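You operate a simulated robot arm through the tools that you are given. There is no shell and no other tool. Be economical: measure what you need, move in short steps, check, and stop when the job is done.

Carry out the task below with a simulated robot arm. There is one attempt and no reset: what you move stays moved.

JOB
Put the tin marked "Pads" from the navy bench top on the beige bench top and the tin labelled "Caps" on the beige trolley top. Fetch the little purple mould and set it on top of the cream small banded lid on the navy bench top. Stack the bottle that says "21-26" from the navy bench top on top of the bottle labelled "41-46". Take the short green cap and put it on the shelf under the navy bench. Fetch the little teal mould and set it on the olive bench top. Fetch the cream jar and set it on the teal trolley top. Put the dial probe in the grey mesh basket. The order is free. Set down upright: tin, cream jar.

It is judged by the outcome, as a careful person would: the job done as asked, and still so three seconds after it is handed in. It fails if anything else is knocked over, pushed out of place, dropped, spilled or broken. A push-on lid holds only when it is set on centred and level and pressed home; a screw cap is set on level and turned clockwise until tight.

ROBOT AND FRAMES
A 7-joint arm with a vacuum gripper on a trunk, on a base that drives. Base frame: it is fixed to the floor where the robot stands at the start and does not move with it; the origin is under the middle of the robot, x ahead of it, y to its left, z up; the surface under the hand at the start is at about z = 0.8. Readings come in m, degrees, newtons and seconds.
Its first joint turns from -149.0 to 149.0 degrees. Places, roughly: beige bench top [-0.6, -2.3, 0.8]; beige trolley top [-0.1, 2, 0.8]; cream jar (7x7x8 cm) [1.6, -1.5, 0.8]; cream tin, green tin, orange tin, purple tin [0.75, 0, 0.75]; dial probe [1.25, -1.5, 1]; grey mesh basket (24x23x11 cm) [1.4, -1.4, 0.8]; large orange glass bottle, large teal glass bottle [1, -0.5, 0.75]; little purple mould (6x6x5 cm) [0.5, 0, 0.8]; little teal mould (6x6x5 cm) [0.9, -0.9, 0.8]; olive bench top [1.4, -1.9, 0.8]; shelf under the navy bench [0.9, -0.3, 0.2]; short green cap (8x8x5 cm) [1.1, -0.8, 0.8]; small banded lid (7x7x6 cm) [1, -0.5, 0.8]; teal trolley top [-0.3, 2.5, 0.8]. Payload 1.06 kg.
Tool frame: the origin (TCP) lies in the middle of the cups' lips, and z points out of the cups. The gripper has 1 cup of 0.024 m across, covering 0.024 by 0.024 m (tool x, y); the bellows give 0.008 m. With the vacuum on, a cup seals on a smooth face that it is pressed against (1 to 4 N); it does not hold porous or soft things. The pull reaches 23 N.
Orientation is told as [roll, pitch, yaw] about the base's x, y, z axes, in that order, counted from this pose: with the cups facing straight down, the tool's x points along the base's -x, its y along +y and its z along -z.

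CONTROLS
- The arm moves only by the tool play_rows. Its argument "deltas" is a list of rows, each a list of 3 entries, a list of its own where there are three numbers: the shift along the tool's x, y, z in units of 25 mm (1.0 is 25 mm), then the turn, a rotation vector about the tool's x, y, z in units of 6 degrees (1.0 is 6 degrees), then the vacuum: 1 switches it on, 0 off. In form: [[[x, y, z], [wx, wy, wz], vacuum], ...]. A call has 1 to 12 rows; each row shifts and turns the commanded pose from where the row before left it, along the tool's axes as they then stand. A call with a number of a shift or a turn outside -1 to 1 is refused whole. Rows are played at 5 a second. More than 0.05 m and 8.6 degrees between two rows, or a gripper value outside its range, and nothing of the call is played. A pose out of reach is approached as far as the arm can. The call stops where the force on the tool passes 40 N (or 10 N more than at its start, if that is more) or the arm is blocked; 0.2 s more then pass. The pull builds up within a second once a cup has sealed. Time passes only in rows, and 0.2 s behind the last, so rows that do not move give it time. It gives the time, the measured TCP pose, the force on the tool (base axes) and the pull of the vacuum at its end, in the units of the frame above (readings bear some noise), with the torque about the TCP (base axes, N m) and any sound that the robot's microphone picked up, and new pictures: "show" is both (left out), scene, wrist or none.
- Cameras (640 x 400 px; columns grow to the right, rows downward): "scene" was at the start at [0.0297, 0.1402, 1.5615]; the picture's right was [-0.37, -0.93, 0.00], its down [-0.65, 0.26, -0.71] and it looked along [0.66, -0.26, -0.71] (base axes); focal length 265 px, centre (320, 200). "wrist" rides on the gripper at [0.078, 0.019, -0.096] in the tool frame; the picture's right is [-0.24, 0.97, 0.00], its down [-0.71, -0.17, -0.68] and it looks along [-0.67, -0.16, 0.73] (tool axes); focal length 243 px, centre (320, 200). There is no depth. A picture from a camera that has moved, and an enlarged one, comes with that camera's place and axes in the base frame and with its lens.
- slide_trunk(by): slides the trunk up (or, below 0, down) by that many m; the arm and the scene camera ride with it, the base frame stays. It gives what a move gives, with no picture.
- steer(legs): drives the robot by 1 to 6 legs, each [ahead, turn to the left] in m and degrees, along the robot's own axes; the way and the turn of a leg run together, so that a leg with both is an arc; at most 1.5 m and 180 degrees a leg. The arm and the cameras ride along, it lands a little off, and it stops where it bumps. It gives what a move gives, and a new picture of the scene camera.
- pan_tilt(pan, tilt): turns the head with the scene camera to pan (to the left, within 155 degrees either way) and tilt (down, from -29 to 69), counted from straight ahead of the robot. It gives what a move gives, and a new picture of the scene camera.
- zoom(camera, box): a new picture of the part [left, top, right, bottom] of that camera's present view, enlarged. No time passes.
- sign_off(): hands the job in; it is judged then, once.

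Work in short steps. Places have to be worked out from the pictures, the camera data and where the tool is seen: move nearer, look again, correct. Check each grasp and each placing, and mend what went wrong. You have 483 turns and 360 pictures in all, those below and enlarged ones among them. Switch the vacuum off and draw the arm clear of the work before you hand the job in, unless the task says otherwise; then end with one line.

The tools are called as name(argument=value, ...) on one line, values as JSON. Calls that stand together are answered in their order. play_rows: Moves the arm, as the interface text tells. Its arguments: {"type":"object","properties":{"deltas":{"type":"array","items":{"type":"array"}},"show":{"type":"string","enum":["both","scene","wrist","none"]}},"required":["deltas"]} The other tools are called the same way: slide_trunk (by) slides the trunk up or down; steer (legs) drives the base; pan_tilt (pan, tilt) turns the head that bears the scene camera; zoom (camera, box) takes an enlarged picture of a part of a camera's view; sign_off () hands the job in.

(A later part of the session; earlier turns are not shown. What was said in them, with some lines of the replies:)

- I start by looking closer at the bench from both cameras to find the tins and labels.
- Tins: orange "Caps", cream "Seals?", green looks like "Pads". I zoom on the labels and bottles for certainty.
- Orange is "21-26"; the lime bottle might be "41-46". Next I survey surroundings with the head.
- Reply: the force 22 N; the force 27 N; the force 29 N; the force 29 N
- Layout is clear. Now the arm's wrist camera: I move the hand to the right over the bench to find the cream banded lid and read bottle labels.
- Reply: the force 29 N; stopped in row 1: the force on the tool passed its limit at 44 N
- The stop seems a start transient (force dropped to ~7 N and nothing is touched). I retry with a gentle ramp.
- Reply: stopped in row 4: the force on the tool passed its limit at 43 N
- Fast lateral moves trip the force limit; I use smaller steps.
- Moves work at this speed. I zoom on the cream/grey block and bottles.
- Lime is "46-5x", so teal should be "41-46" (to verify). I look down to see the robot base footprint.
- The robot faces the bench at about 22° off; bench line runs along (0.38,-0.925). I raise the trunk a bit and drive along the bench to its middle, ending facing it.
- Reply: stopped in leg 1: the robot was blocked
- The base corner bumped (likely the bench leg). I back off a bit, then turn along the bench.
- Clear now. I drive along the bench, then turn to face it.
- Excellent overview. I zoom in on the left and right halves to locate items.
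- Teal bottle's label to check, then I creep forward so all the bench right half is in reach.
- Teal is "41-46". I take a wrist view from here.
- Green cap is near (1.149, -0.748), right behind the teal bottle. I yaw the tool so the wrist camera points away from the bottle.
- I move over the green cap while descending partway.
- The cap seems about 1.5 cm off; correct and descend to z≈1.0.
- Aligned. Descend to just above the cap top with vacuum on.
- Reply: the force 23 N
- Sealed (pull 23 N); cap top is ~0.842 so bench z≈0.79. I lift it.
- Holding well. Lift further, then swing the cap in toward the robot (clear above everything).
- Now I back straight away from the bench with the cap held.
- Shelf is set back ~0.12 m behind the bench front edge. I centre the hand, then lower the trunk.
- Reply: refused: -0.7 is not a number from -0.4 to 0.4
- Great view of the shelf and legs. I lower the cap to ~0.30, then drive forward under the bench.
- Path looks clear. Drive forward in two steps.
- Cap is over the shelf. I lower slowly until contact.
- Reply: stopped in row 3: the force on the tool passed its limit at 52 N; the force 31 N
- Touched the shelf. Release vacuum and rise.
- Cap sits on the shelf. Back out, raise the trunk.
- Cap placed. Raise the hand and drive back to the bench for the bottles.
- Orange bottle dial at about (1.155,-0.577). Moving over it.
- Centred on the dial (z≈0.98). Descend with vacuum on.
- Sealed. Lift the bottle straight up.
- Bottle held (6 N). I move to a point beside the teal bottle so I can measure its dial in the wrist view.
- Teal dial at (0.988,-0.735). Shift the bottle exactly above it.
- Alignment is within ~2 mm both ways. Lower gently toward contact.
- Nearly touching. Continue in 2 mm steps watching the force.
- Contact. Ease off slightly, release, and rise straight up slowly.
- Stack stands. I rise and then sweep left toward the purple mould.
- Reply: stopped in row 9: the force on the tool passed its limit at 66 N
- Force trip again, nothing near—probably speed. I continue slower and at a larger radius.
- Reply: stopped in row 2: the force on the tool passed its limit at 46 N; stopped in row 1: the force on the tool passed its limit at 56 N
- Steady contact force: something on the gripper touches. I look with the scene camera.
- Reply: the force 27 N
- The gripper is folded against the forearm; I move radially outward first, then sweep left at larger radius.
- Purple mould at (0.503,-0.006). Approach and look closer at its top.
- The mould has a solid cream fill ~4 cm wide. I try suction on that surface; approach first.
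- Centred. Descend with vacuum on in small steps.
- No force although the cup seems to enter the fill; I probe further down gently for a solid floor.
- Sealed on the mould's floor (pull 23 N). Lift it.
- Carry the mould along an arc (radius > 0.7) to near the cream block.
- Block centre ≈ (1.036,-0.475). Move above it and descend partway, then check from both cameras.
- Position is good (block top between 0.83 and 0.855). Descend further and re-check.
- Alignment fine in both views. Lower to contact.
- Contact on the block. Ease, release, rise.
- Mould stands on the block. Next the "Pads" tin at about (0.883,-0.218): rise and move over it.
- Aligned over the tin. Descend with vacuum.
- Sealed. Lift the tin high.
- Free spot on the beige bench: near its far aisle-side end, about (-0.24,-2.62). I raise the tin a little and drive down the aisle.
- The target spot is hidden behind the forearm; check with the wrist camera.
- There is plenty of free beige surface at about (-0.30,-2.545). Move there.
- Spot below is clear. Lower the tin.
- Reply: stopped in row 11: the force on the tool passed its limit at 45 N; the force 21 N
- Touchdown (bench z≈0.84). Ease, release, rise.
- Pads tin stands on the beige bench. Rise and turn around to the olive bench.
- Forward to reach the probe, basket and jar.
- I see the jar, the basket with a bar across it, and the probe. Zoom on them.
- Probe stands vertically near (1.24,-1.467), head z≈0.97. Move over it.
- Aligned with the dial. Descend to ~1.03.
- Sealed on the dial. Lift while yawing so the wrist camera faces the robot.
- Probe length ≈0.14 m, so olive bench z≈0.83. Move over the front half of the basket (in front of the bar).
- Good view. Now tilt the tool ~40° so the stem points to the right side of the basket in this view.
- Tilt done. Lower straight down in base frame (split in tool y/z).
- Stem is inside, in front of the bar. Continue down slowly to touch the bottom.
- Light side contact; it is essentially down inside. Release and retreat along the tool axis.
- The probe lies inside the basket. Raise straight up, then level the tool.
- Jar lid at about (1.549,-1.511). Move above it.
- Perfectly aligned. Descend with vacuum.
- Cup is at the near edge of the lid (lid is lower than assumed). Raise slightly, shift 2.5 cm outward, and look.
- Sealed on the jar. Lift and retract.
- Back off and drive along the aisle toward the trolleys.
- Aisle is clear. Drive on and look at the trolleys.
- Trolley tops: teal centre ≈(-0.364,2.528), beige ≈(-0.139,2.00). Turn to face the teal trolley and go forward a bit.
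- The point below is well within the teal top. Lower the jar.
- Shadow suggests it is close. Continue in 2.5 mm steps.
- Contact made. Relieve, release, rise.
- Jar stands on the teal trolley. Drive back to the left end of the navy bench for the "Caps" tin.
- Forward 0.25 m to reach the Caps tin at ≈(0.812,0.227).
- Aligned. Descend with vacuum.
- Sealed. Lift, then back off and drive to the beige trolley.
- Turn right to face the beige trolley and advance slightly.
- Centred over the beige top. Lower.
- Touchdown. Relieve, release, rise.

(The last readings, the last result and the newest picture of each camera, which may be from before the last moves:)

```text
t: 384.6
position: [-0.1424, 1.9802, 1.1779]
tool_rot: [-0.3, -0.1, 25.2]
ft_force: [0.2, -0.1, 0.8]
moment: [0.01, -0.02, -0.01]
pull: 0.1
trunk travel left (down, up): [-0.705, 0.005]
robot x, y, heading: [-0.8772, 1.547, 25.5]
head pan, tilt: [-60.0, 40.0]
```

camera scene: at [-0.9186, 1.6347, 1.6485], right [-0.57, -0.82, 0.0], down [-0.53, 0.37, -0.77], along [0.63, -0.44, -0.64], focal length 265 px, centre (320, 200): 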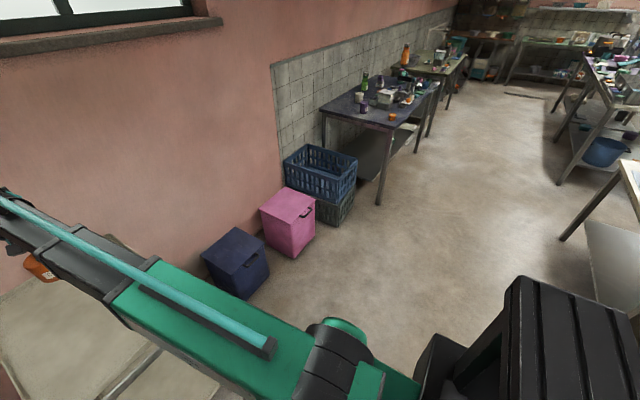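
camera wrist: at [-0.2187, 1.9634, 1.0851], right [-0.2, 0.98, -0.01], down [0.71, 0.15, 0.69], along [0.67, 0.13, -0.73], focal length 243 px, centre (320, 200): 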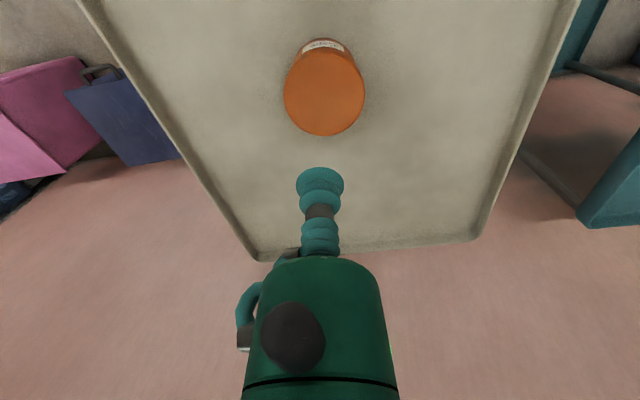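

Caps tin placed. Last: the teal mould. Retract and raise the hand, then drive back to the navy bench's right end.

play_rows(deltas=[[[0.2, 0, -0.2], [0, 0, 0], 0], [[0.5, 0, -0.4], [0, 0, 0], 0], [[0.6, 0, -0.4], [0, 0, 0], 0], [[0.6, 0, -0.4], [0, 0, 0], 0], [[0.6, 0, -0.4], [0, 0, 0], 0], [[0.6, 0, -0.4], [0, 0, 0], 0], [[0.6, 0, -0.4], [0, 0, 0], 0], [[0.6, 0, -0.2], [0, 0, 0], 0], [[0.5, 0, 0], [0, 0, 0], 0], [[0.3, 0, 0], [0, 0, 0], 0]], show="none")

steer(legs=[[-0.18, 0], [0, -93.0], [1.5, 0], [1.2, 0]])

```text
t: 386.8
position: [-0.2595, 1.9275, 1.2478]
tool_rot: [-0.4, -0.1, 25.2]
ft_force: [0.5, 0.5, 0.0]
moment: [0.03, 0.01, -0.04]
pull: 0.2
trunk travel left (down, up): [-0.705, 0.005]
robot x, y, heading: [-0.8749, 1.549, 25.2]
head pan, tilt: [-60.0, 40.0]
```

```text
t: 404.8
position: [0.3791, -1.6174, 1.249]
tool_rot: [-0.4, -0.1, -66.1]
ft_force: [0.6, -0.4, 0.3]
moment: [-0.01, 0.0, 0.03]
pull: 0.1
trunk travel left (down, up): [-0.705, 0.005]
robot x, y, heading: [0.0119, -0.9893, -66.0]
head pan, tilt: [-60.0, 40.0]
camera scene: at [0.1001, -0.9496, 1.6485], right [-0.81, 0.59, 0.0], down [0.38, 0.52, -0.77], along [-0.45, -0.62, -0.64], focal length 265 px, centre (320, 200)
```

scene: 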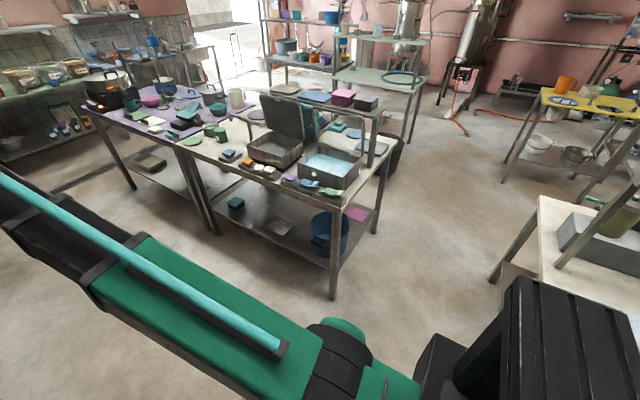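

steer(legs=[[0, 88.3], [0.15, 0]])

pan_tilt(pan=15, tilt=45)

play_rows(deltas=[[[0, 0, 0], [0, 0, 0], 0]], show="wrist")

```text
t: 409.9
position: [0.7945, -0.5923, 1.2483]
tool_rot: [-0.5, -0.1, 21.6]
ft_force: [0.6, -0.4, -0.8]
moment: [-0.02, 0.03, 0.01]
pull: 0.1
trunk travel left (down, up): [-0.705, 0.005]
robot x, y, heading: [0.1533, -0.9323, 21.5]
head pan, tilt: [-60.0, 40.0]
camera scene: at [0.1167, -0.8458, 1.6485], right [-0.62, -0.78, 0.0], down [-0.5, 0.4, -0.77], along [0.6, -0.48, -0.64], focal length 265 px, centre (320, 200)
```

scene: 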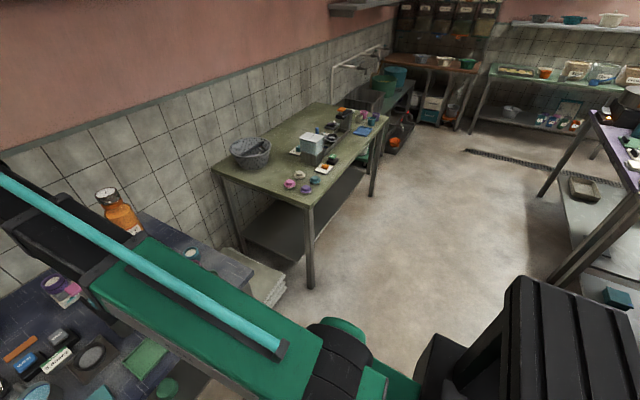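

```text
t: 411.4
position: [0.7938, -0.5945, 1.248]
tool_rot: [-0.5, -0.1, 21.7]
ft_force: [0.2, 0.9, -0.2]
moment: [0.02, 0.01, -0.01]
pull: 0.1
trunk travel left (down, up): [-0.705, 0.005]
robot x, y, heading: [0.1519, -0.9375, 21.4]
head pan, tilt: [15.0, 45.0]
camera scene: at [0.1142, -0.7452, 1.6412], right [0.59, -0.81, 0.0], down [-0.57, -0.42, -0.71], along [0.57, 0.42, -0.71], focal length 265 px, centre (320, 200)
```

scene: 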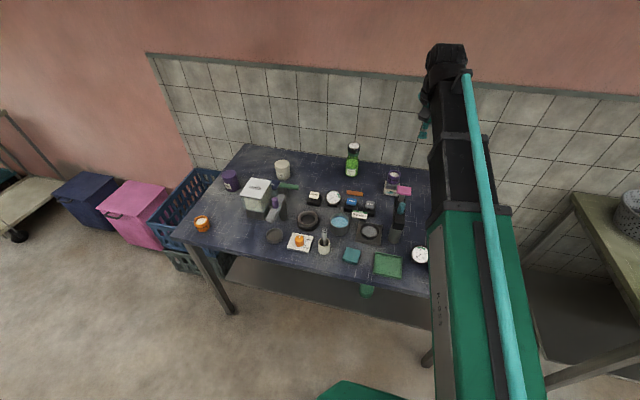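

```text
t: 411.8
position: [0.7941, -0.5935, 1.2493]
tool_rot: [-0.4, 0.0, 21.6]
ft_force: [0.1, 0.3, -0.5]
moment: [0.0, -0.03, 0.03]
pull: 0.0
trunk travel left (down, up): [-0.705, 0.005]
robot x, y, heading: [0.1543, -0.9353, 21.3]
head pan, tilt: [15.0, 45.0]
camera wrist: at [0.7144, -0.6048, 1.3436], right [-0.14, 0.99, -0.01], down [0.72, 0.11, 0.69], along [0.68, 0.09, -0.73], focal length 243 px, centre (320, 200)
```

wrist: 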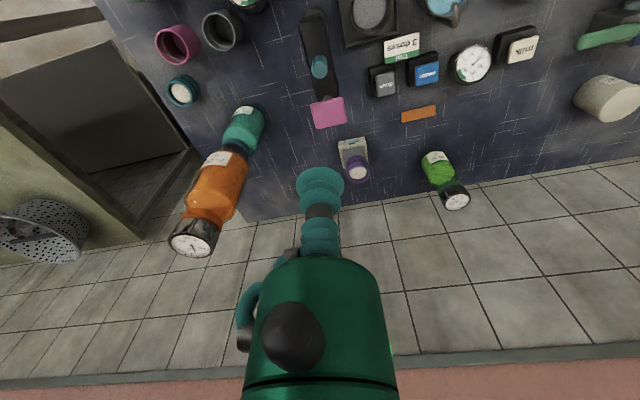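

Teal mould at ≈(0.929,-0.859), 0.14 m from the stack. First yaw the tool so its camera points away from the stack.

play_rows(deltas=[[[0, 0, 0], [0, 0, -0.4], 0], [[0, 0, 0], [0, 0, -0.8], 0], [[0, 0, 0], [0, 0, -0.9], 0], [[0, 0, 0], [0, 0, -0.9], 0], [[0, 0, 0], [0, 0, -0.9], 0], [[0, 0, 0], [0, 0, -0.9], 0], [[0, 0, 0], [0, 0, -0.9], 0], [[0, 0, 0], [0, 0, -0.9], 0], [[0, 0, 0], [0, 0, -0.9], 0], [[0, 0, 0], [0, 0, -0.9], 0], [[0, 0, 0], [0, 0, -0.8], 0], [[0, 0, 0], [0, 0, -0.5], 0]], show="none")

```text
t: 414.4
position: [0.7943, -0.5939, 1.2479]
tool_rot: [-0.4, 0.3, 80.0]
ft_force: [0.3, -0.8, -0.9]
moment: [-0.02, 0.0, 0.03]
pull: 0.1
trunk travel left (down, up): [-0.705, 0.005]
robot x, y, heading: [0.1536, -0.9388, 21.3]
head pan, tilt: [15.0, 45.0]
```

play_rows(deltas=[[[0.3, -0.1, 0], [0, 0, 0], 0], [[0.55, -0.2, 0], [0, 0, 0], 0], [[0.65, -0.26, 0], [0, 0, 0], 0], [[0.65, -0.26, 0], [0, 0, 0], 0], [[0.65, -0.26, 0], [0, 0, 0], 0], [[0.65, -0.26, 0], [0, 0, 0], 0], [[0.65, -0.26, 0], [0, 0, 0], 0], [[0.65, -0.26, 0], [0, 0, 0], 0], [[0.65, -0.26, 0], [0, 0, 0], 0], [[0.65, -0.26, 0], [0, 0, 0], 0], [[0.65, -0.26, 0], [0, 0, 0], 0], [[0.65, -0.26, 0], [0, 0, 0], 0]], show="none")

play_rows(deltas=[[[0.65, -0.26, 0], [0, 0, 0], 0], [[0.65, -0.26, 0], [0, 0, 0], 0], [[0.65, -0.26, 0], [0, 0, 0], 0], [[0.6, -0.26, 0], [0, 0, 0], 0], [[0.3, -0.4, 0], [0, 0, 0], 0], [[0, -0.5, 0], [0, 0, 0], 0], [[-0.1, -0.6, 0], [0, 0, 0], 0], [[-0.1, -0.6, 0], [0, 0, 0], 0], [[-0.1, -0.6, 0], [0, 0, 0], 0], [[-0.1, -0.3, 0], [0, 0, 0], 0]], show="wrist")

```text
t: 417.0
position: [0.8336, -0.7884, 1.2498]
tool_rot: [-0.3, 0.4, 79.8]
ft_force: [-0.6, -0.2, 0.1]
moment: [0.01, -0.02, 0.01]
pull: 0.0
trunk travel left (down, up): [-0.705, 0.005]
robot x, y, heading: [0.1539, -0.9357, 21.4]
head pan, tilt: [15.0, 45.0]
```

```text
t: 419.2
position: [0.9219, -0.8655, 1.2515]
tool_rot: [-0.3, 0.2, 79.9]
ft_force: [0.9, 0.1, 0.1]
moment: [-0.03, 0.02, 0.03]
pull: 0.2
trunk travel left (down, up): [-0.705, 0.005]
robot x, y, heading: [0.1544, -0.9384, 21.5]
head pan, tilt: [15.0, 45.0]
camera wrist: at [0.8899, -0.9386, 1.347], right [-0.92, 0.4, -0.01], down [0.29, 0.67, 0.68], along [0.28, 0.62, -0.73], focal length 243 px, centre (320, 200)
```

wrist: 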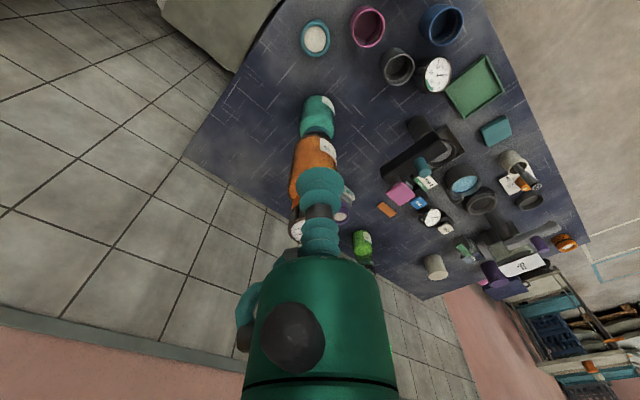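

Aligned nearly; small correction and descend in stages.

play_rows(deltas=[[[-0.04, -0.2, 0.2], [0, 0, 0], 0], [[-0.04, -0.26, 0.5], [0, 0, 0], 0], [[0, 0, 0.8], [0, 0, 0], 0], [[0, 0, 0.8], [0, 0, 0], 0], [[0, 0, 0.8], [0, 0, 0], 0], [[0, 0, 0.8], [0, 0, 0], 0], [[0, 0, 0.8], [0, 0, 0], 0], [[0, 0, 0.8], [0, 0, 0], 0], [[0, 0, 0.8], [0, 0, 0], 0], [[0, 0, 0.8], [0, 0, 0], 0], [[0, 0, 0.6], [0, 0, 0], 0], [[0, 0, 0.4], [0, 0, 0], 0]], show="both")

```text
t: 421.8
position: [0.9342, -0.8677, 1.0477]
tool_rot: [-0.3, 0.2, 79.7]
ft_force: [-0.3, 0.7, -0.7]
moment: [0.03, -0.03, -0.01]
pull: 0.0
trunk travel left (down, up): [-0.705, 0.005]
robot x, y, heading: [0.1553, -0.9321, 21.5]
head pan, tilt: [15.0, 45.0]
camera scene: at [0.1142, -0.7452, 1.6412], right [0.59, -0.8, 0.0], down [-0.57, -0.42, -0.71], along [0.57, 0.42, -0.71], focal length 265 px, centre (320, 200)
camera wrist: at [0.9023, -0.9406, 1.144], right [-0.92, 0.4, -0.01], down [0.29, 0.67, 0.68], along [0.28, 0.62, -0.73], focal length 243 px, centre (320, 200)
```

scene: 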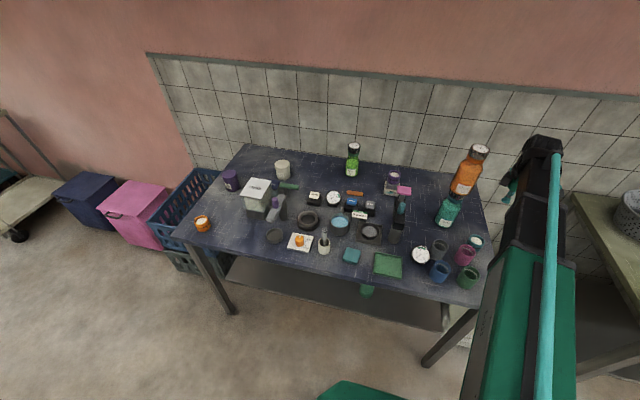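
wrist: 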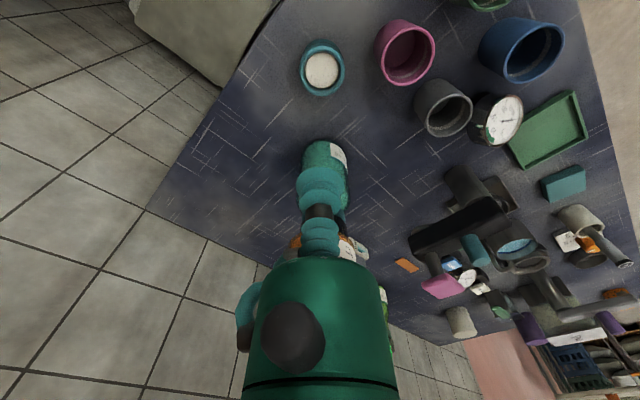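

Aligned and clear of the stack. Continue descent.

play_rows(deltas=[[[0, 0, 0.4], [0, 0, 0], 1], [[0, 0, 0.7], [0, 0, 0], 1], [[0, 0, 0.7], [0, 0, 0], 1], [[0, 0, 0.7], [0, 0, 0], 1], [[0, 0, 0.7], [0, 0, 0], 1], [[0, 0, 0.7], [0, 0, 0], 1], [[0, 0, 0.7], [0, 0, 0], 1], [[0, 0, 0.7], [0, 0, 0], 1], [[0, 0, 0.6], [0, 0, 0], 1], [[0, 0, 0.5], [0, 0, 0], 1], [[0, 0, 0.4], [0, 0, 0], 1], [[0, 0, 0.2], [0, 0, 0], 1]], show="both")

```text
t: 424.4
position: [0.9345, -0.866, 0.8735]
tool_rot: [-0.4, 0.3, 79.8]
ft_force: [-0.4, 0.4, -0.5]
moment: [-0.02, 0.0, 0.03]
pull: 0.1
trunk travel left (down, up): [-0.705, 0.005]
robot x, y, heading: [0.1534, -0.9348, 21.1]
head pan, tilt: [15.0, 45.0]
camera scene: at [0.1142, -0.7452, 1.6412], right [0.59, -0.8, 0.0], down [-0.57, -0.42, -0.71], along [0.57, 0.42, -0.71], focal length 265 px, centre (320, 200)
camera wrist: at [0.9023, -0.9401, 0.9691], right [-0.92, 0.4, -0.01], down [0.29, 0.67, 0.68], along [0.28, 0.62, -0.73], focal length 243 px, centre (320, 200)
```

scene: 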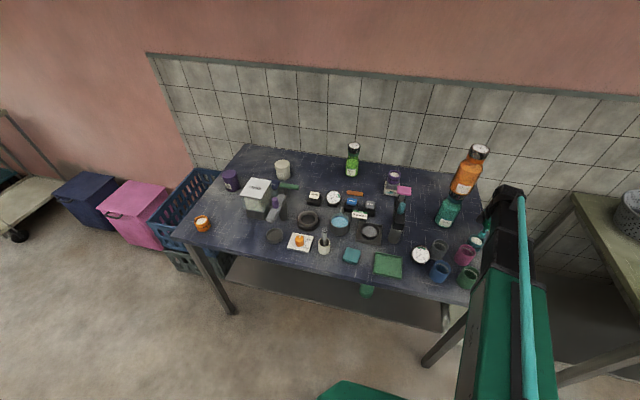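
wrist: 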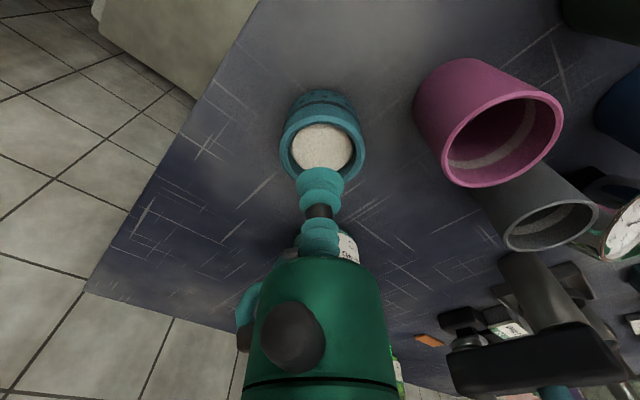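

Same alignment as with the purple mould. Go down to its floor (~0.806).

play_rows(deltas=[[[0, 0, 0.3], [0, 0, 0], 1], [[0, 0, 0.5], [0, 0, 0], 1], [[0, 0, 0.5], [0, 0, 0], 1], [[0, 0, 0.4], [0, 0, 0], 1], [[0, 0, 0.3], [0, 0, 0], 1], [[0, 0, 0.2], [0, 0, 0], 1], [[0, 0, 0.2], [0, 0, 0], 1], [[0, 0, 0.1], [0, 0, 0], 1], [[0, 0, 0.1], [0, 0, 0], 1], [[0, 0, 0], [0, 0, 0], 1], [[0, 0, 0], [0, 0, 0], 1]], show="none")

```text
t: 426.8
position: [0.9357, -0.8684, 0.8081]
tool_rot: [-0.3, 0.3, 79.8]
ft_force: [0.0, 0.1, 0.3]
moment: [0.03, 0.03, 0.01]
pull: 0.0
trunk travel left (down, up): [-0.705, 0.005]
robot x, y, heading: [0.1545, -0.9339, 21.6]
head pan, tilt: [15.0, 45.0]
```

play_rows(deltas=[[[0, 0, 0.1], [0, 0, 0], 1], [[0, 0, 0.1], [0, 0, 0], 1], [[0, 0, 0], [0, 0, 0], 1], [[0, 0, 0], [0, 0, 0], 1], [[0, 0, 0], [0, 0, 0], 1]], show="none")

```text
t: 428.0
position: [0.9349, -0.8681, 0.8029]
tool_rot: [-0.2, 0.4, 79.7]
ft_force: [0.9, -1.4, 4.3]
moment: [0.05, 0.03, -0.04]
pull: 22.7
trunk travel left (down, up): [-0.705, 0.005]
robot x, y, heading: [0.1528, -0.9366, 21.4]
head pan, tilt: [15.0, 45.0]
```

Sealed. Lift straight up to ~1.0.

play_rows(deltas=[[[0, 0, -0.2], [0, 0, 0], 1], [[0, 0, -0.4], [0, 0, 0], 1], [[0, 0, -0.6], [0, 0, 0], 1], [[0, 0, -0.8], [0, 0, 0], 1], [[0, 0, -0.8], [0, 0, 0], 1], [[0, 0, -0.8], [0, 0, 0], 1], [[0, 0, -0.8], [0, 0, 0], 1], [[0, 0, -0.8], [0, 0, 0], 1], [[0, 0, -0.8], [0, 0, 0], 1], [[0, 0, -0.8], [0, 0, 0], 1], [[0, 0, -0.8], [0, 0, 0], 1], [[0, 0, -0.6], [0, 0, 0], 1]], show="scene")

play_rows(deltas=[[[0, 0, -0.4], [0, 0, 0], 1], [[0, 0, -0.8], [0, 0, 0], 1], [[0, 0, -0.8], [0, 0, 0], 1], [[0, 0, -0.8], [0, 0, 0], 1], [[0, 0, -0.8], [0, 0, 0], 1], [[0, 0, -0.4], [0, 0, 0], 1]], show="none")

```text
t: 430.6
position: [0.9321, -0.8686, 1.0084]
tool_rot: [-0.3, 0.4, 79.8]
ft_force: [0.6, -0.3, -1.6]
moment: [-0.05, -0.03, 0.01]
pull: 22.2
trunk travel left (down, up): [-0.705, 0.005]
robot x, y, heading: [0.15, -0.9336, 21.4]
head pan, tilt: [15.0, 45.0]
camera scene: at [0.114, -0.7451, 1.6412], right [0.59, -0.8, 0.0], down [-0.57, -0.42, -0.71], along [0.57, 0.42, -0.71], focal length 265 px, centre (320, 200)
```

scene: 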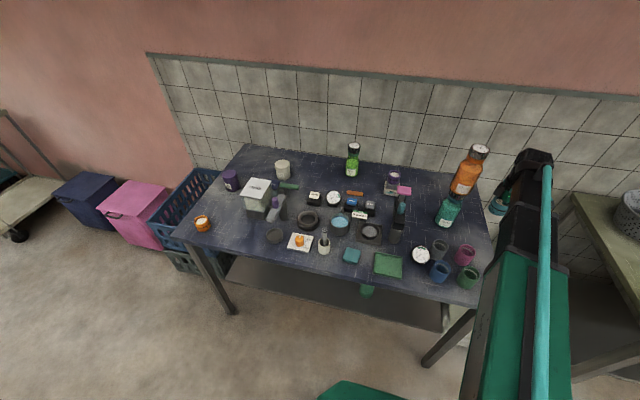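

```text
t: 432.0
position: [0.9331, -0.8653, 1.1095]
tool_rot: [-0.4, 0.4, 79.8]
ft_force: [-0.6, -0.8, -0.9]
moment: [0.03, -0.04, 0.01]
pull: 22.7
trunk travel left (down, up): [-0.705, 0.005]
robot x, y, heading: [0.1537, -0.9362, 21.4]
head pan, tilt: [15.0, 45.0]
```

Holding the teal mould. Back off, drive to the olive bench and face it.

steer(legs=[[-0.2, 0], [0, -89.2], [0.7, 0], [0, 90]])

pan_tilt(pan=10, tilt=45)

```text
t: 444.7
position: [1.0174, -1.5487, 1.1075]
tool_rot: [-0.3, 0.3, 82.6]
ft_force: [0.3, 0.2, -0.5]
moment: [-0.03, 0.04, 0.02]
pull: 23.6
trunk travel left (down, up): [-0.705, 0.005]
robot x, y, heading: [0.2467, -1.6553, 24.1]
head pan, tilt: [15.0, 45.0]
camera scene: at [0.1931, -1.4665, 1.6412], right [0.63, -0.78, 0.0], down [-0.55, -0.45, -0.71], along [0.55, 0.45, -0.71], focal length 265 px, centre (320, 200)
```

scene: 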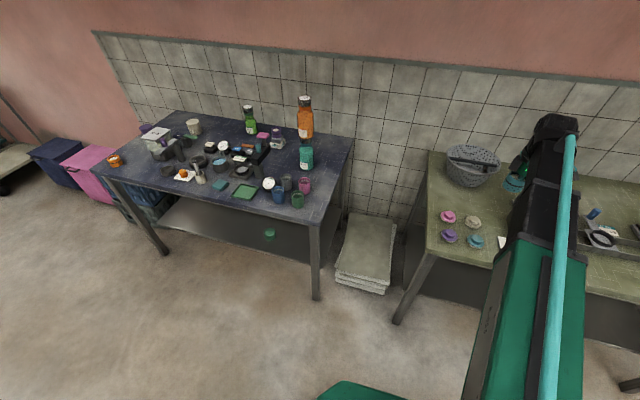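

```text
t: 445.3
position: [1.0166, -1.5481, 1.108]
tool_rot: [-0.3, 0.4, 82.6]
ft_force: [0.1, 0.0, -0.7]
moment: [-0.04, 0.0, 0.02]
pull: 23.1
trunk travel left (down, up): [-0.705, 0.005]
robot x, y, heading: [0.2442, -1.6578, 24.2]
head pan, tilt: [10.0, 45.0]
camera scene: at [0.1974, -1.4723, 1.6412], right [0.56, -0.83, 0.0], down [-0.59, -0.4, -0.71], along [0.59, 0.4, -0.71], focal length 265 px, centre (320, 200)
```

scene: 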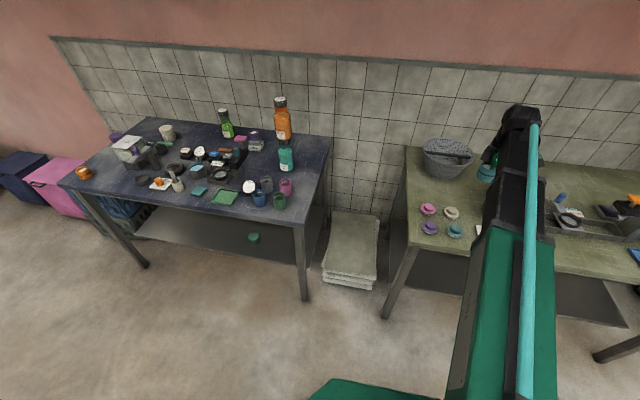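

steer(legs=[[0.23, 0]])

play_rows(deltas=[[[0, 0, 0], [0, 0, 0], 1]], show="wrist")

zoom(camera="scene", box=[360, 120, 560, 280])

```text
t: 447.1
position: [1.2297, -1.4488, 1.1077]
tool_rot: [-0.1, 0.3, 82.7]
ft_force: [-0.1, 1.1, -1.1]
moment: [-0.03, 0.02, 0.0]
pull: 23.0
trunk travel left (down, up): [-0.705, 0.005]
robot x, y, heading: [0.4538, -1.5564, 24.2]
head pan, tilt: [10.0, 45.0]
camera scene: at [0.4099, -1.3766, 1.6412], right [0.56, -0.83, 0.0], down [-0.58, -0.4, -0.71], along [0.58, 0.4, -0.71], focal length 265 px, centre (320, 200)
```

scene: 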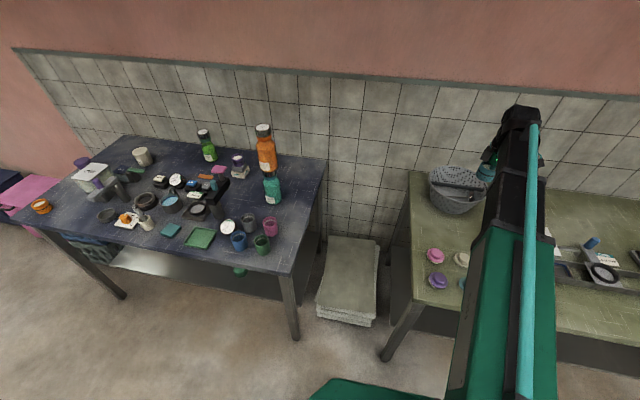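

```text
t: 447.5
position: [1.2286, -1.4489, 1.1076]
tool_rot: [-0.2, 0.3, 82.9]
ft_force: [-0.9, -0.6, -1.3]
moment: [-0.02, 0.0, -0.01]
pull: 23.0
trunk travel left (down, up): [-0.705, 0.005]
robot x, y, heading: [0.4537, -1.5622, 24.3]
head pan, tilt: [10.0, 45.0]
camera wrist: at [1.2006, -1.5251, 1.2034], right [-0.93, 0.36, -0.01], down [0.26, 0.69, 0.68], along [0.25, 0.64, -0.73], focal length 243 px, centre (320, 200)
```

wrist: 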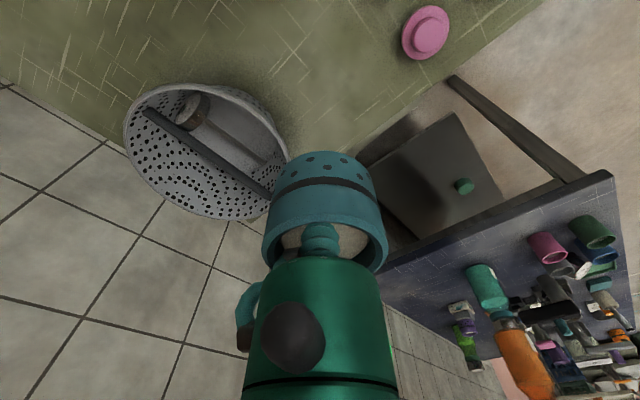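

```text
2.50 times, centred on (460, 200) of scene
camera zoom: at [0.409, -1.377, 1.6412], right [0.56, -0.83, 0.0], down [-0.58, -0.4, -0.71], along [0.58, 0.4, -0.71], focal length 663 px, centre (-30, 200)
```

zoom: 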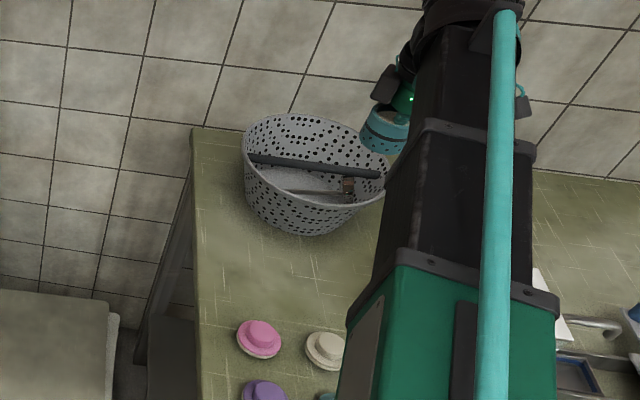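

Spot below is free olive surface. Lower the mould.

play_rows(deltas=[[[0, 0, 0.4], [0, 0, 0], 1], [[0, 0, 0.7], [0, 0, 0], 1], [[0, 0, 0.8], [0, 0, 0], 1], [[0, 0, 0.8], [0, 0, 0], 1], [[0, 0, 0.8], [0, 0, 0], 1], [[0, 0, 0.8], [0, 0, 0], 1], [[0, 0, 0.8], [0, 0, 0], 1], [[0, 0, 0.8], [0, 0, 0], 1], [[0, 0, 0.8], [0, 0, 0], 1], [[0, 0, 0.8], [0, 0, 0], 1], [[0, 0, 0.7], [0, 0, 0], 1], [[0, 0, 0.4], [0, 0, 0], 1]], show="wrist")

```text
t: 450.1
position: [1.2306, -1.4524, 0.8926]
tool_rot: [-0.4, 0.3, 82.7]
ft_force: [-0.7, 0.0, -0.8]
moment: [-0.01, 0.04, 0.03]
pull: 23.2
trunk travel left (down, up): [-0.705, 0.005]
robot x, y, heading: [0.4526, -1.5588, 24.3]
head pan, tilt: [10.0, 45.0]
camera wrist: at [1.2012, -1.5269, 0.9883], right [-0.93, 0.36, -0.01], down [0.26, 0.68, 0.68], along [0.25, 0.64, -0.73], focal length 243 px, centre (320, 200)
```

wrist: 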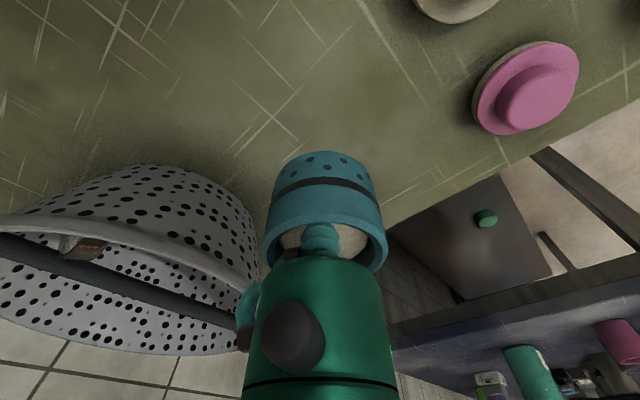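

Basket rim is close on one side; shift 8 mm away and lower the rest gently.

play_rows(deltas=[[[0, 0.16, 0], [0, 0, 0], 1], [[0, 0.15, 0.2], [0, 0, 0], 1], [[0, 0, 0.4], [0, 0, 0], 1], [[0, 0, 0.4], [0, 0, 0], 1], [[0, 0, 0.4], [0, 0, 0], 1], [[0, 0, 0.3], [0, 0, 0], 1], [[0, 0, 0.2], [0, 0, 0], 1]], show="wrist")

```text
t: 451.7
position: [1.2234, -1.45, 0.8459]
tool_rot: [-0.2, 0.3, 82.8]
ft_force: [-0.1, -0.5, -0.6]
moment: [-0.08, 0.01, 0.02]
pull: 23.0
trunk travel left (down, up): [-0.705, 0.005]
robot x, y, heading: [0.4527, -1.5587, 24.5]
head pan, tilt: [10.0, 45.0]
camera wrist: at [1.1939, -1.5255, 0.9405], right [-0.93, 0.36, -0.01], down [0.26, 0.68, 0.68], along [0.25, 0.64, -0.73], focal length 243 px, centre (320, 200)
```

wrist: 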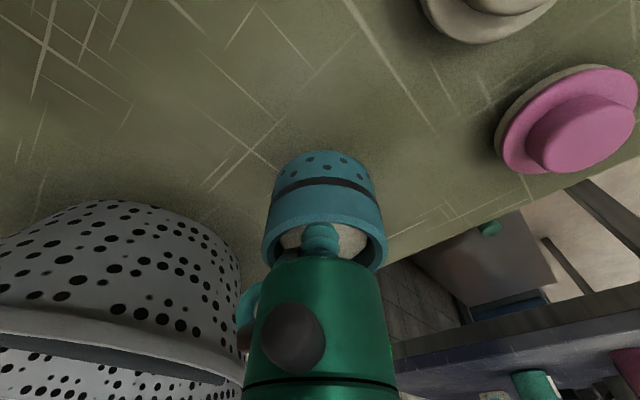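

play_rows(deltas=[[[0, 0.2, 0], [0, 0, 0], 1], [[0, 0.2, 0.1], [0, 0, 0], 1], [[0, 0, 0.3], [0, 0, 0], 1], [[0, 0, 0.3], [0, 0, 0], 1], [[0, 0, 0.2], [0, 0, 0], 1], [[0, 0, 0.15], [0, 0, 0], 1], [[0, 0, 0.1], [0, 0, 0], 1]], show="wrist")

```text
t: 453.3
position: [1.2134, -1.4496, 0.8158]
tool_rot: [-0.4, 0.2, 82.7]
ft_force: [-0.1, -0.4, -1.0]
moment: [-0.02, 0.0, 0.04]
pull: 23.1
trunk travel left (down, up): [-0.705, 0.005]
robot x, y, heading: [0.4523, -1.5613, 24.4]
head pan, tilt: [10.0, 45.0]
camera wrist: at [1.1845, -1.5248, 0.9118], right [-0.93, 0.36, -0.01], down [0.26, 0.68, 0.68], along [0.25, 0.64, -0.73], focal length 243 px, centre (320, 200)
```

wrist: 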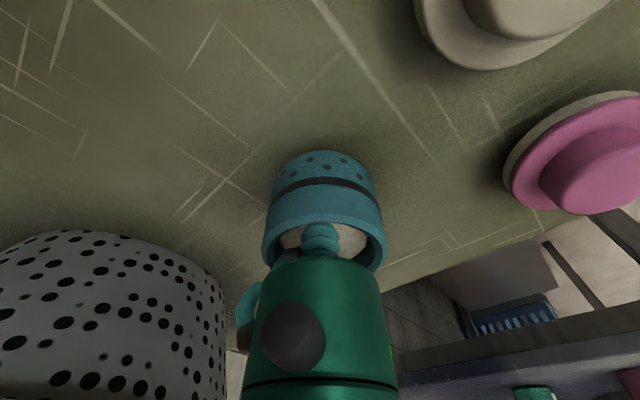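

Clear gap to the basket. Final small steps to contact.

play_rows(deltas=[[[0, 0, 0.1], [0, 0, 0], 1], [[0, 0, 0.1], [0, 0, 0], 1], [[0, 0, 0.1], [0, 0, 0], 1]], show="none")

play_rows(deltas=[[[0, 0, 0.1], [0, 0, 0], 1], [[0, 0, 0.08], [0, 0, 0], 1]], show="none")

```text
t: 454.1
position: [1.2128, -1.4493, 0.8083]
tool_rot: [-0.4, 0.3, 82.9]
ft_force: [-0.1, -0.3, -1.4]
moment: [0.01, 0.04, 0.05]
pull: 22.8
trunk travel left (down, up): [-0.705, 0.005]
robot x, y, heading: [0.4575, -1.5591, 24.3]
head pan, tilt: [10.0, 45.0]
```

```text
t: 454.7
position: [1.2101, -1.4491, 0.8051]
tool_rot: [-0.3, 0.2, 82.9]
ft_force: [0.7, 1.3, 3.3]
moment: [-0.01, 0.06, -0.03]
pull: 22.5
trunk travel left (down, up): [-0.705, 0.005]
robot x, y, heading: [0.4518, -1.5628, 24.1]
head pan, tilt: [10.0, 45.0]
```

Contact. Release and rise straight up.

play_rows(deltas=[[[0, 0, 0], [0, 0, 0], 0], [[0, 0, 0], [0, 0, 0], 0], [[0, 0, 0], [0, 0, 0], 0], [[0, 0, 0], [0, 0, 0], 0], [[0, 0, -0.1], [0, 0, 0], 0], [[0, 0, -0.3], [0, 0, 0], 0], [[0, 0, -0.5], [0, 0, 0], 0], [[0, 0, -0.8], [0, 0, 0], 0], [[0, 0, -0.9], [0, 0, 0], 0], [[0, 0, -0.9], [0, 0, 0], 0], [[0, 0, -0.9], [0, 0, 0], 0], [[0, 0, -0.9], [0, 0, 0], 0]], show="wrist")

play_rows(deltas=[[[0, 0, -0.6], [0, 0, 0], 0], [[0, 0, -0.9], [0, 0, 0], 0], [[0, 0, -0.9], [0, 0, 0], 0], [[0, 0, -0.9], [0, 0, 0], 0], [[0, 0, -0.9], [0, 0, 0], 0], [[0, 0, -0.9], [0, 0, 0], 0], [[0, 0, -0.9], [0, 0, 0], 0], [[0, 0, -0.9], [0, 0, 0], 0], [[0, 0, -0.6], [0, 0, 0], 0]], show="none")

steer(legs=[[-0.35, 0]])

```text
t: 457.3
position: [1.2117, -1.4484, 0.9361]
tool_rot: [-0.3, 0.3, 82.6]
ft_force: [0.4, -0.7, -0.1]
moment: [0.0, 0.02, 0.01]
pull: 0.2
trunk travel left (down, up): [-0.705, 0.005]
robot x, y, heading: [0.4541, -1.5604, 24.4]
head pan, tilt: [10.0, 45.0]
camera wrist: at [1.183, -1.523, 1.0321], right [-0.93, 0.36, -0.01], down [0.26, 0.68, 0.68], along [0.25, 0.64, -0.73], focal length 243 px, centre (320, 200)
```

wrist: 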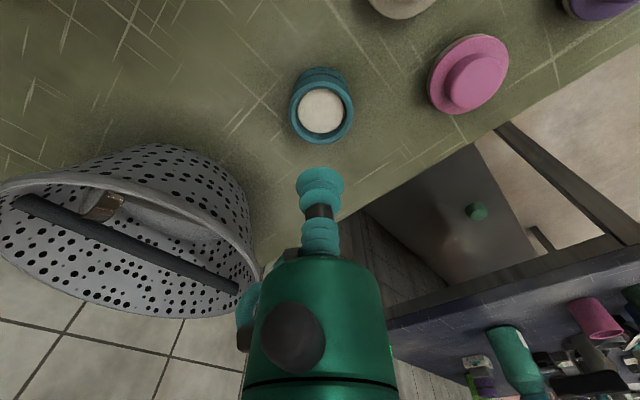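

```text
t: 459.3
position: [1.2113, -1.4476, 1.1253]
tool_rot: [-0.3, 0.3, 82.6]
ft_force: [-0.4, 0.2, -0.5]
moment: [-0.01, 0.0, 0.01]
pull: 0.0
trunk travel left (down, up): [-0.705, 0.005]
robot x, y, heading: [0.4544, -1.5647, 24.0]
head pan, tilt: [10.0, 45.0]
```

```text
t: 461.5
position: [0.8913, -1.5952, 1.1244]
tool_rot: [-0.3, 0.3, 82.5]
ft_force: [-0.9, 0.3, 0.9]
moment: [0.0, 0.0, -0.01]
pull: 0.1
trunk travel left (down, up): [-0.705, 0.005]
robot x, y, heading: [0.1311, -1.7024, 24.0]
head pan, tilt: [10.0, 45.0]
camera scene: at [0.0888, -1.5212, 1.6413], right [0.56, -0.83, 0.0], down [-0.59, -0.4, -0.71], along [0.59, 0.4, -0.71], focal length 265 px, centre (320, 200)
```

scene: 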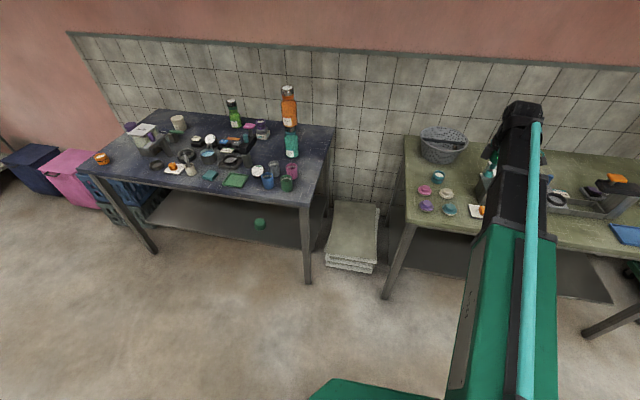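

Everything appears in place. A last zoom to verify the navy bench and basket area, and Pads.

zoom(camera="scene", box=[180, 70, 340, 240])

zoom(camera="scene", box=[390, 110, 520, 230])

pan_tilt(pan=-120, tilt=25)

```text
2.35 times, centred on (260, 155) of scene
camera zoom: at [0.0888, -1.5212, 1.6413], right [0.56, -0.83, 0.0], down [-0.59, -0.4, -0.71], along [0.59, 0.4, -0.71], focal length 624 px, centre (461, 306)
```

zoom: 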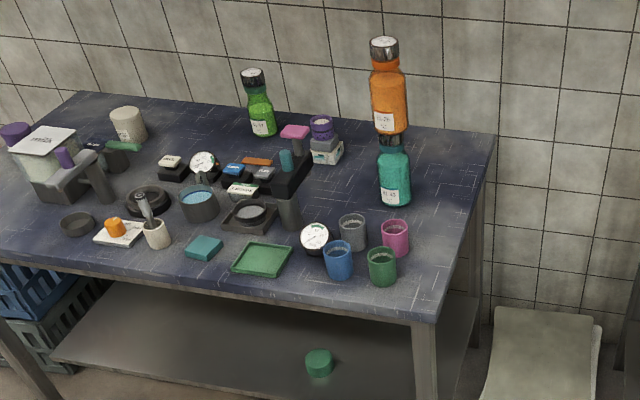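

```text
3.33 times, centred on (455, 170) of scene
camera zoom: at [0.0888, -1.5212, 1.6413], right [0.56, -0.83, 0.0], down [-0.59, -0.4, -0.71], along [0.59, 0.4, -0.71], focal length 884 px, centre (-130, 300)
```

zoom: 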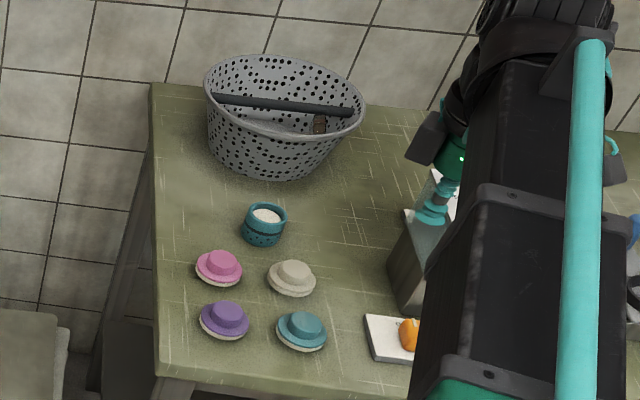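

```text
t: 463.6
position: [0.8923, -1.5953, 1.125]
tool_rot: [-0.3, 0.3, 82.5]
ft_force: [-0.2, 0.4, -0.1]
moment: [0.0, -0.01, 0.0]
pull: 0.1
trunk travel left (down, up): [-0.705, 0.005]
robot x, y, heading: [0.1327, -1.7035, 24.0]
head pan, tilt: [-120.0, 25.0]
camera scene: at [0.0129, -1.658, 1.6718], right [-0.99, 0.1, 0.0], down [0.04, 0.42, -0.91], along [-0.09, -0.9, -0.42], focal length 265 px, centre (320, 200)
```

scene: 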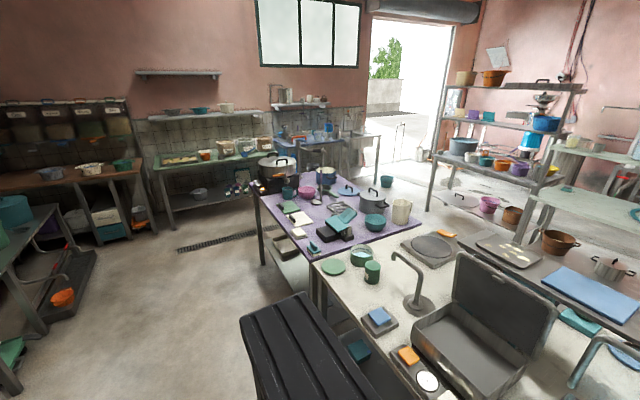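

All items are in place, vacuum is off, and the arm is clear. Handing in.

sign_off()

```text
The job is handed in.
```

All eight placements are done and checked in the last camera views, with the vacuum off and the arm clear at hand-in. I took the square cream block with the grey top on the navy bench as the "cream small banded lid", since it was the only object there matching the given size and place.
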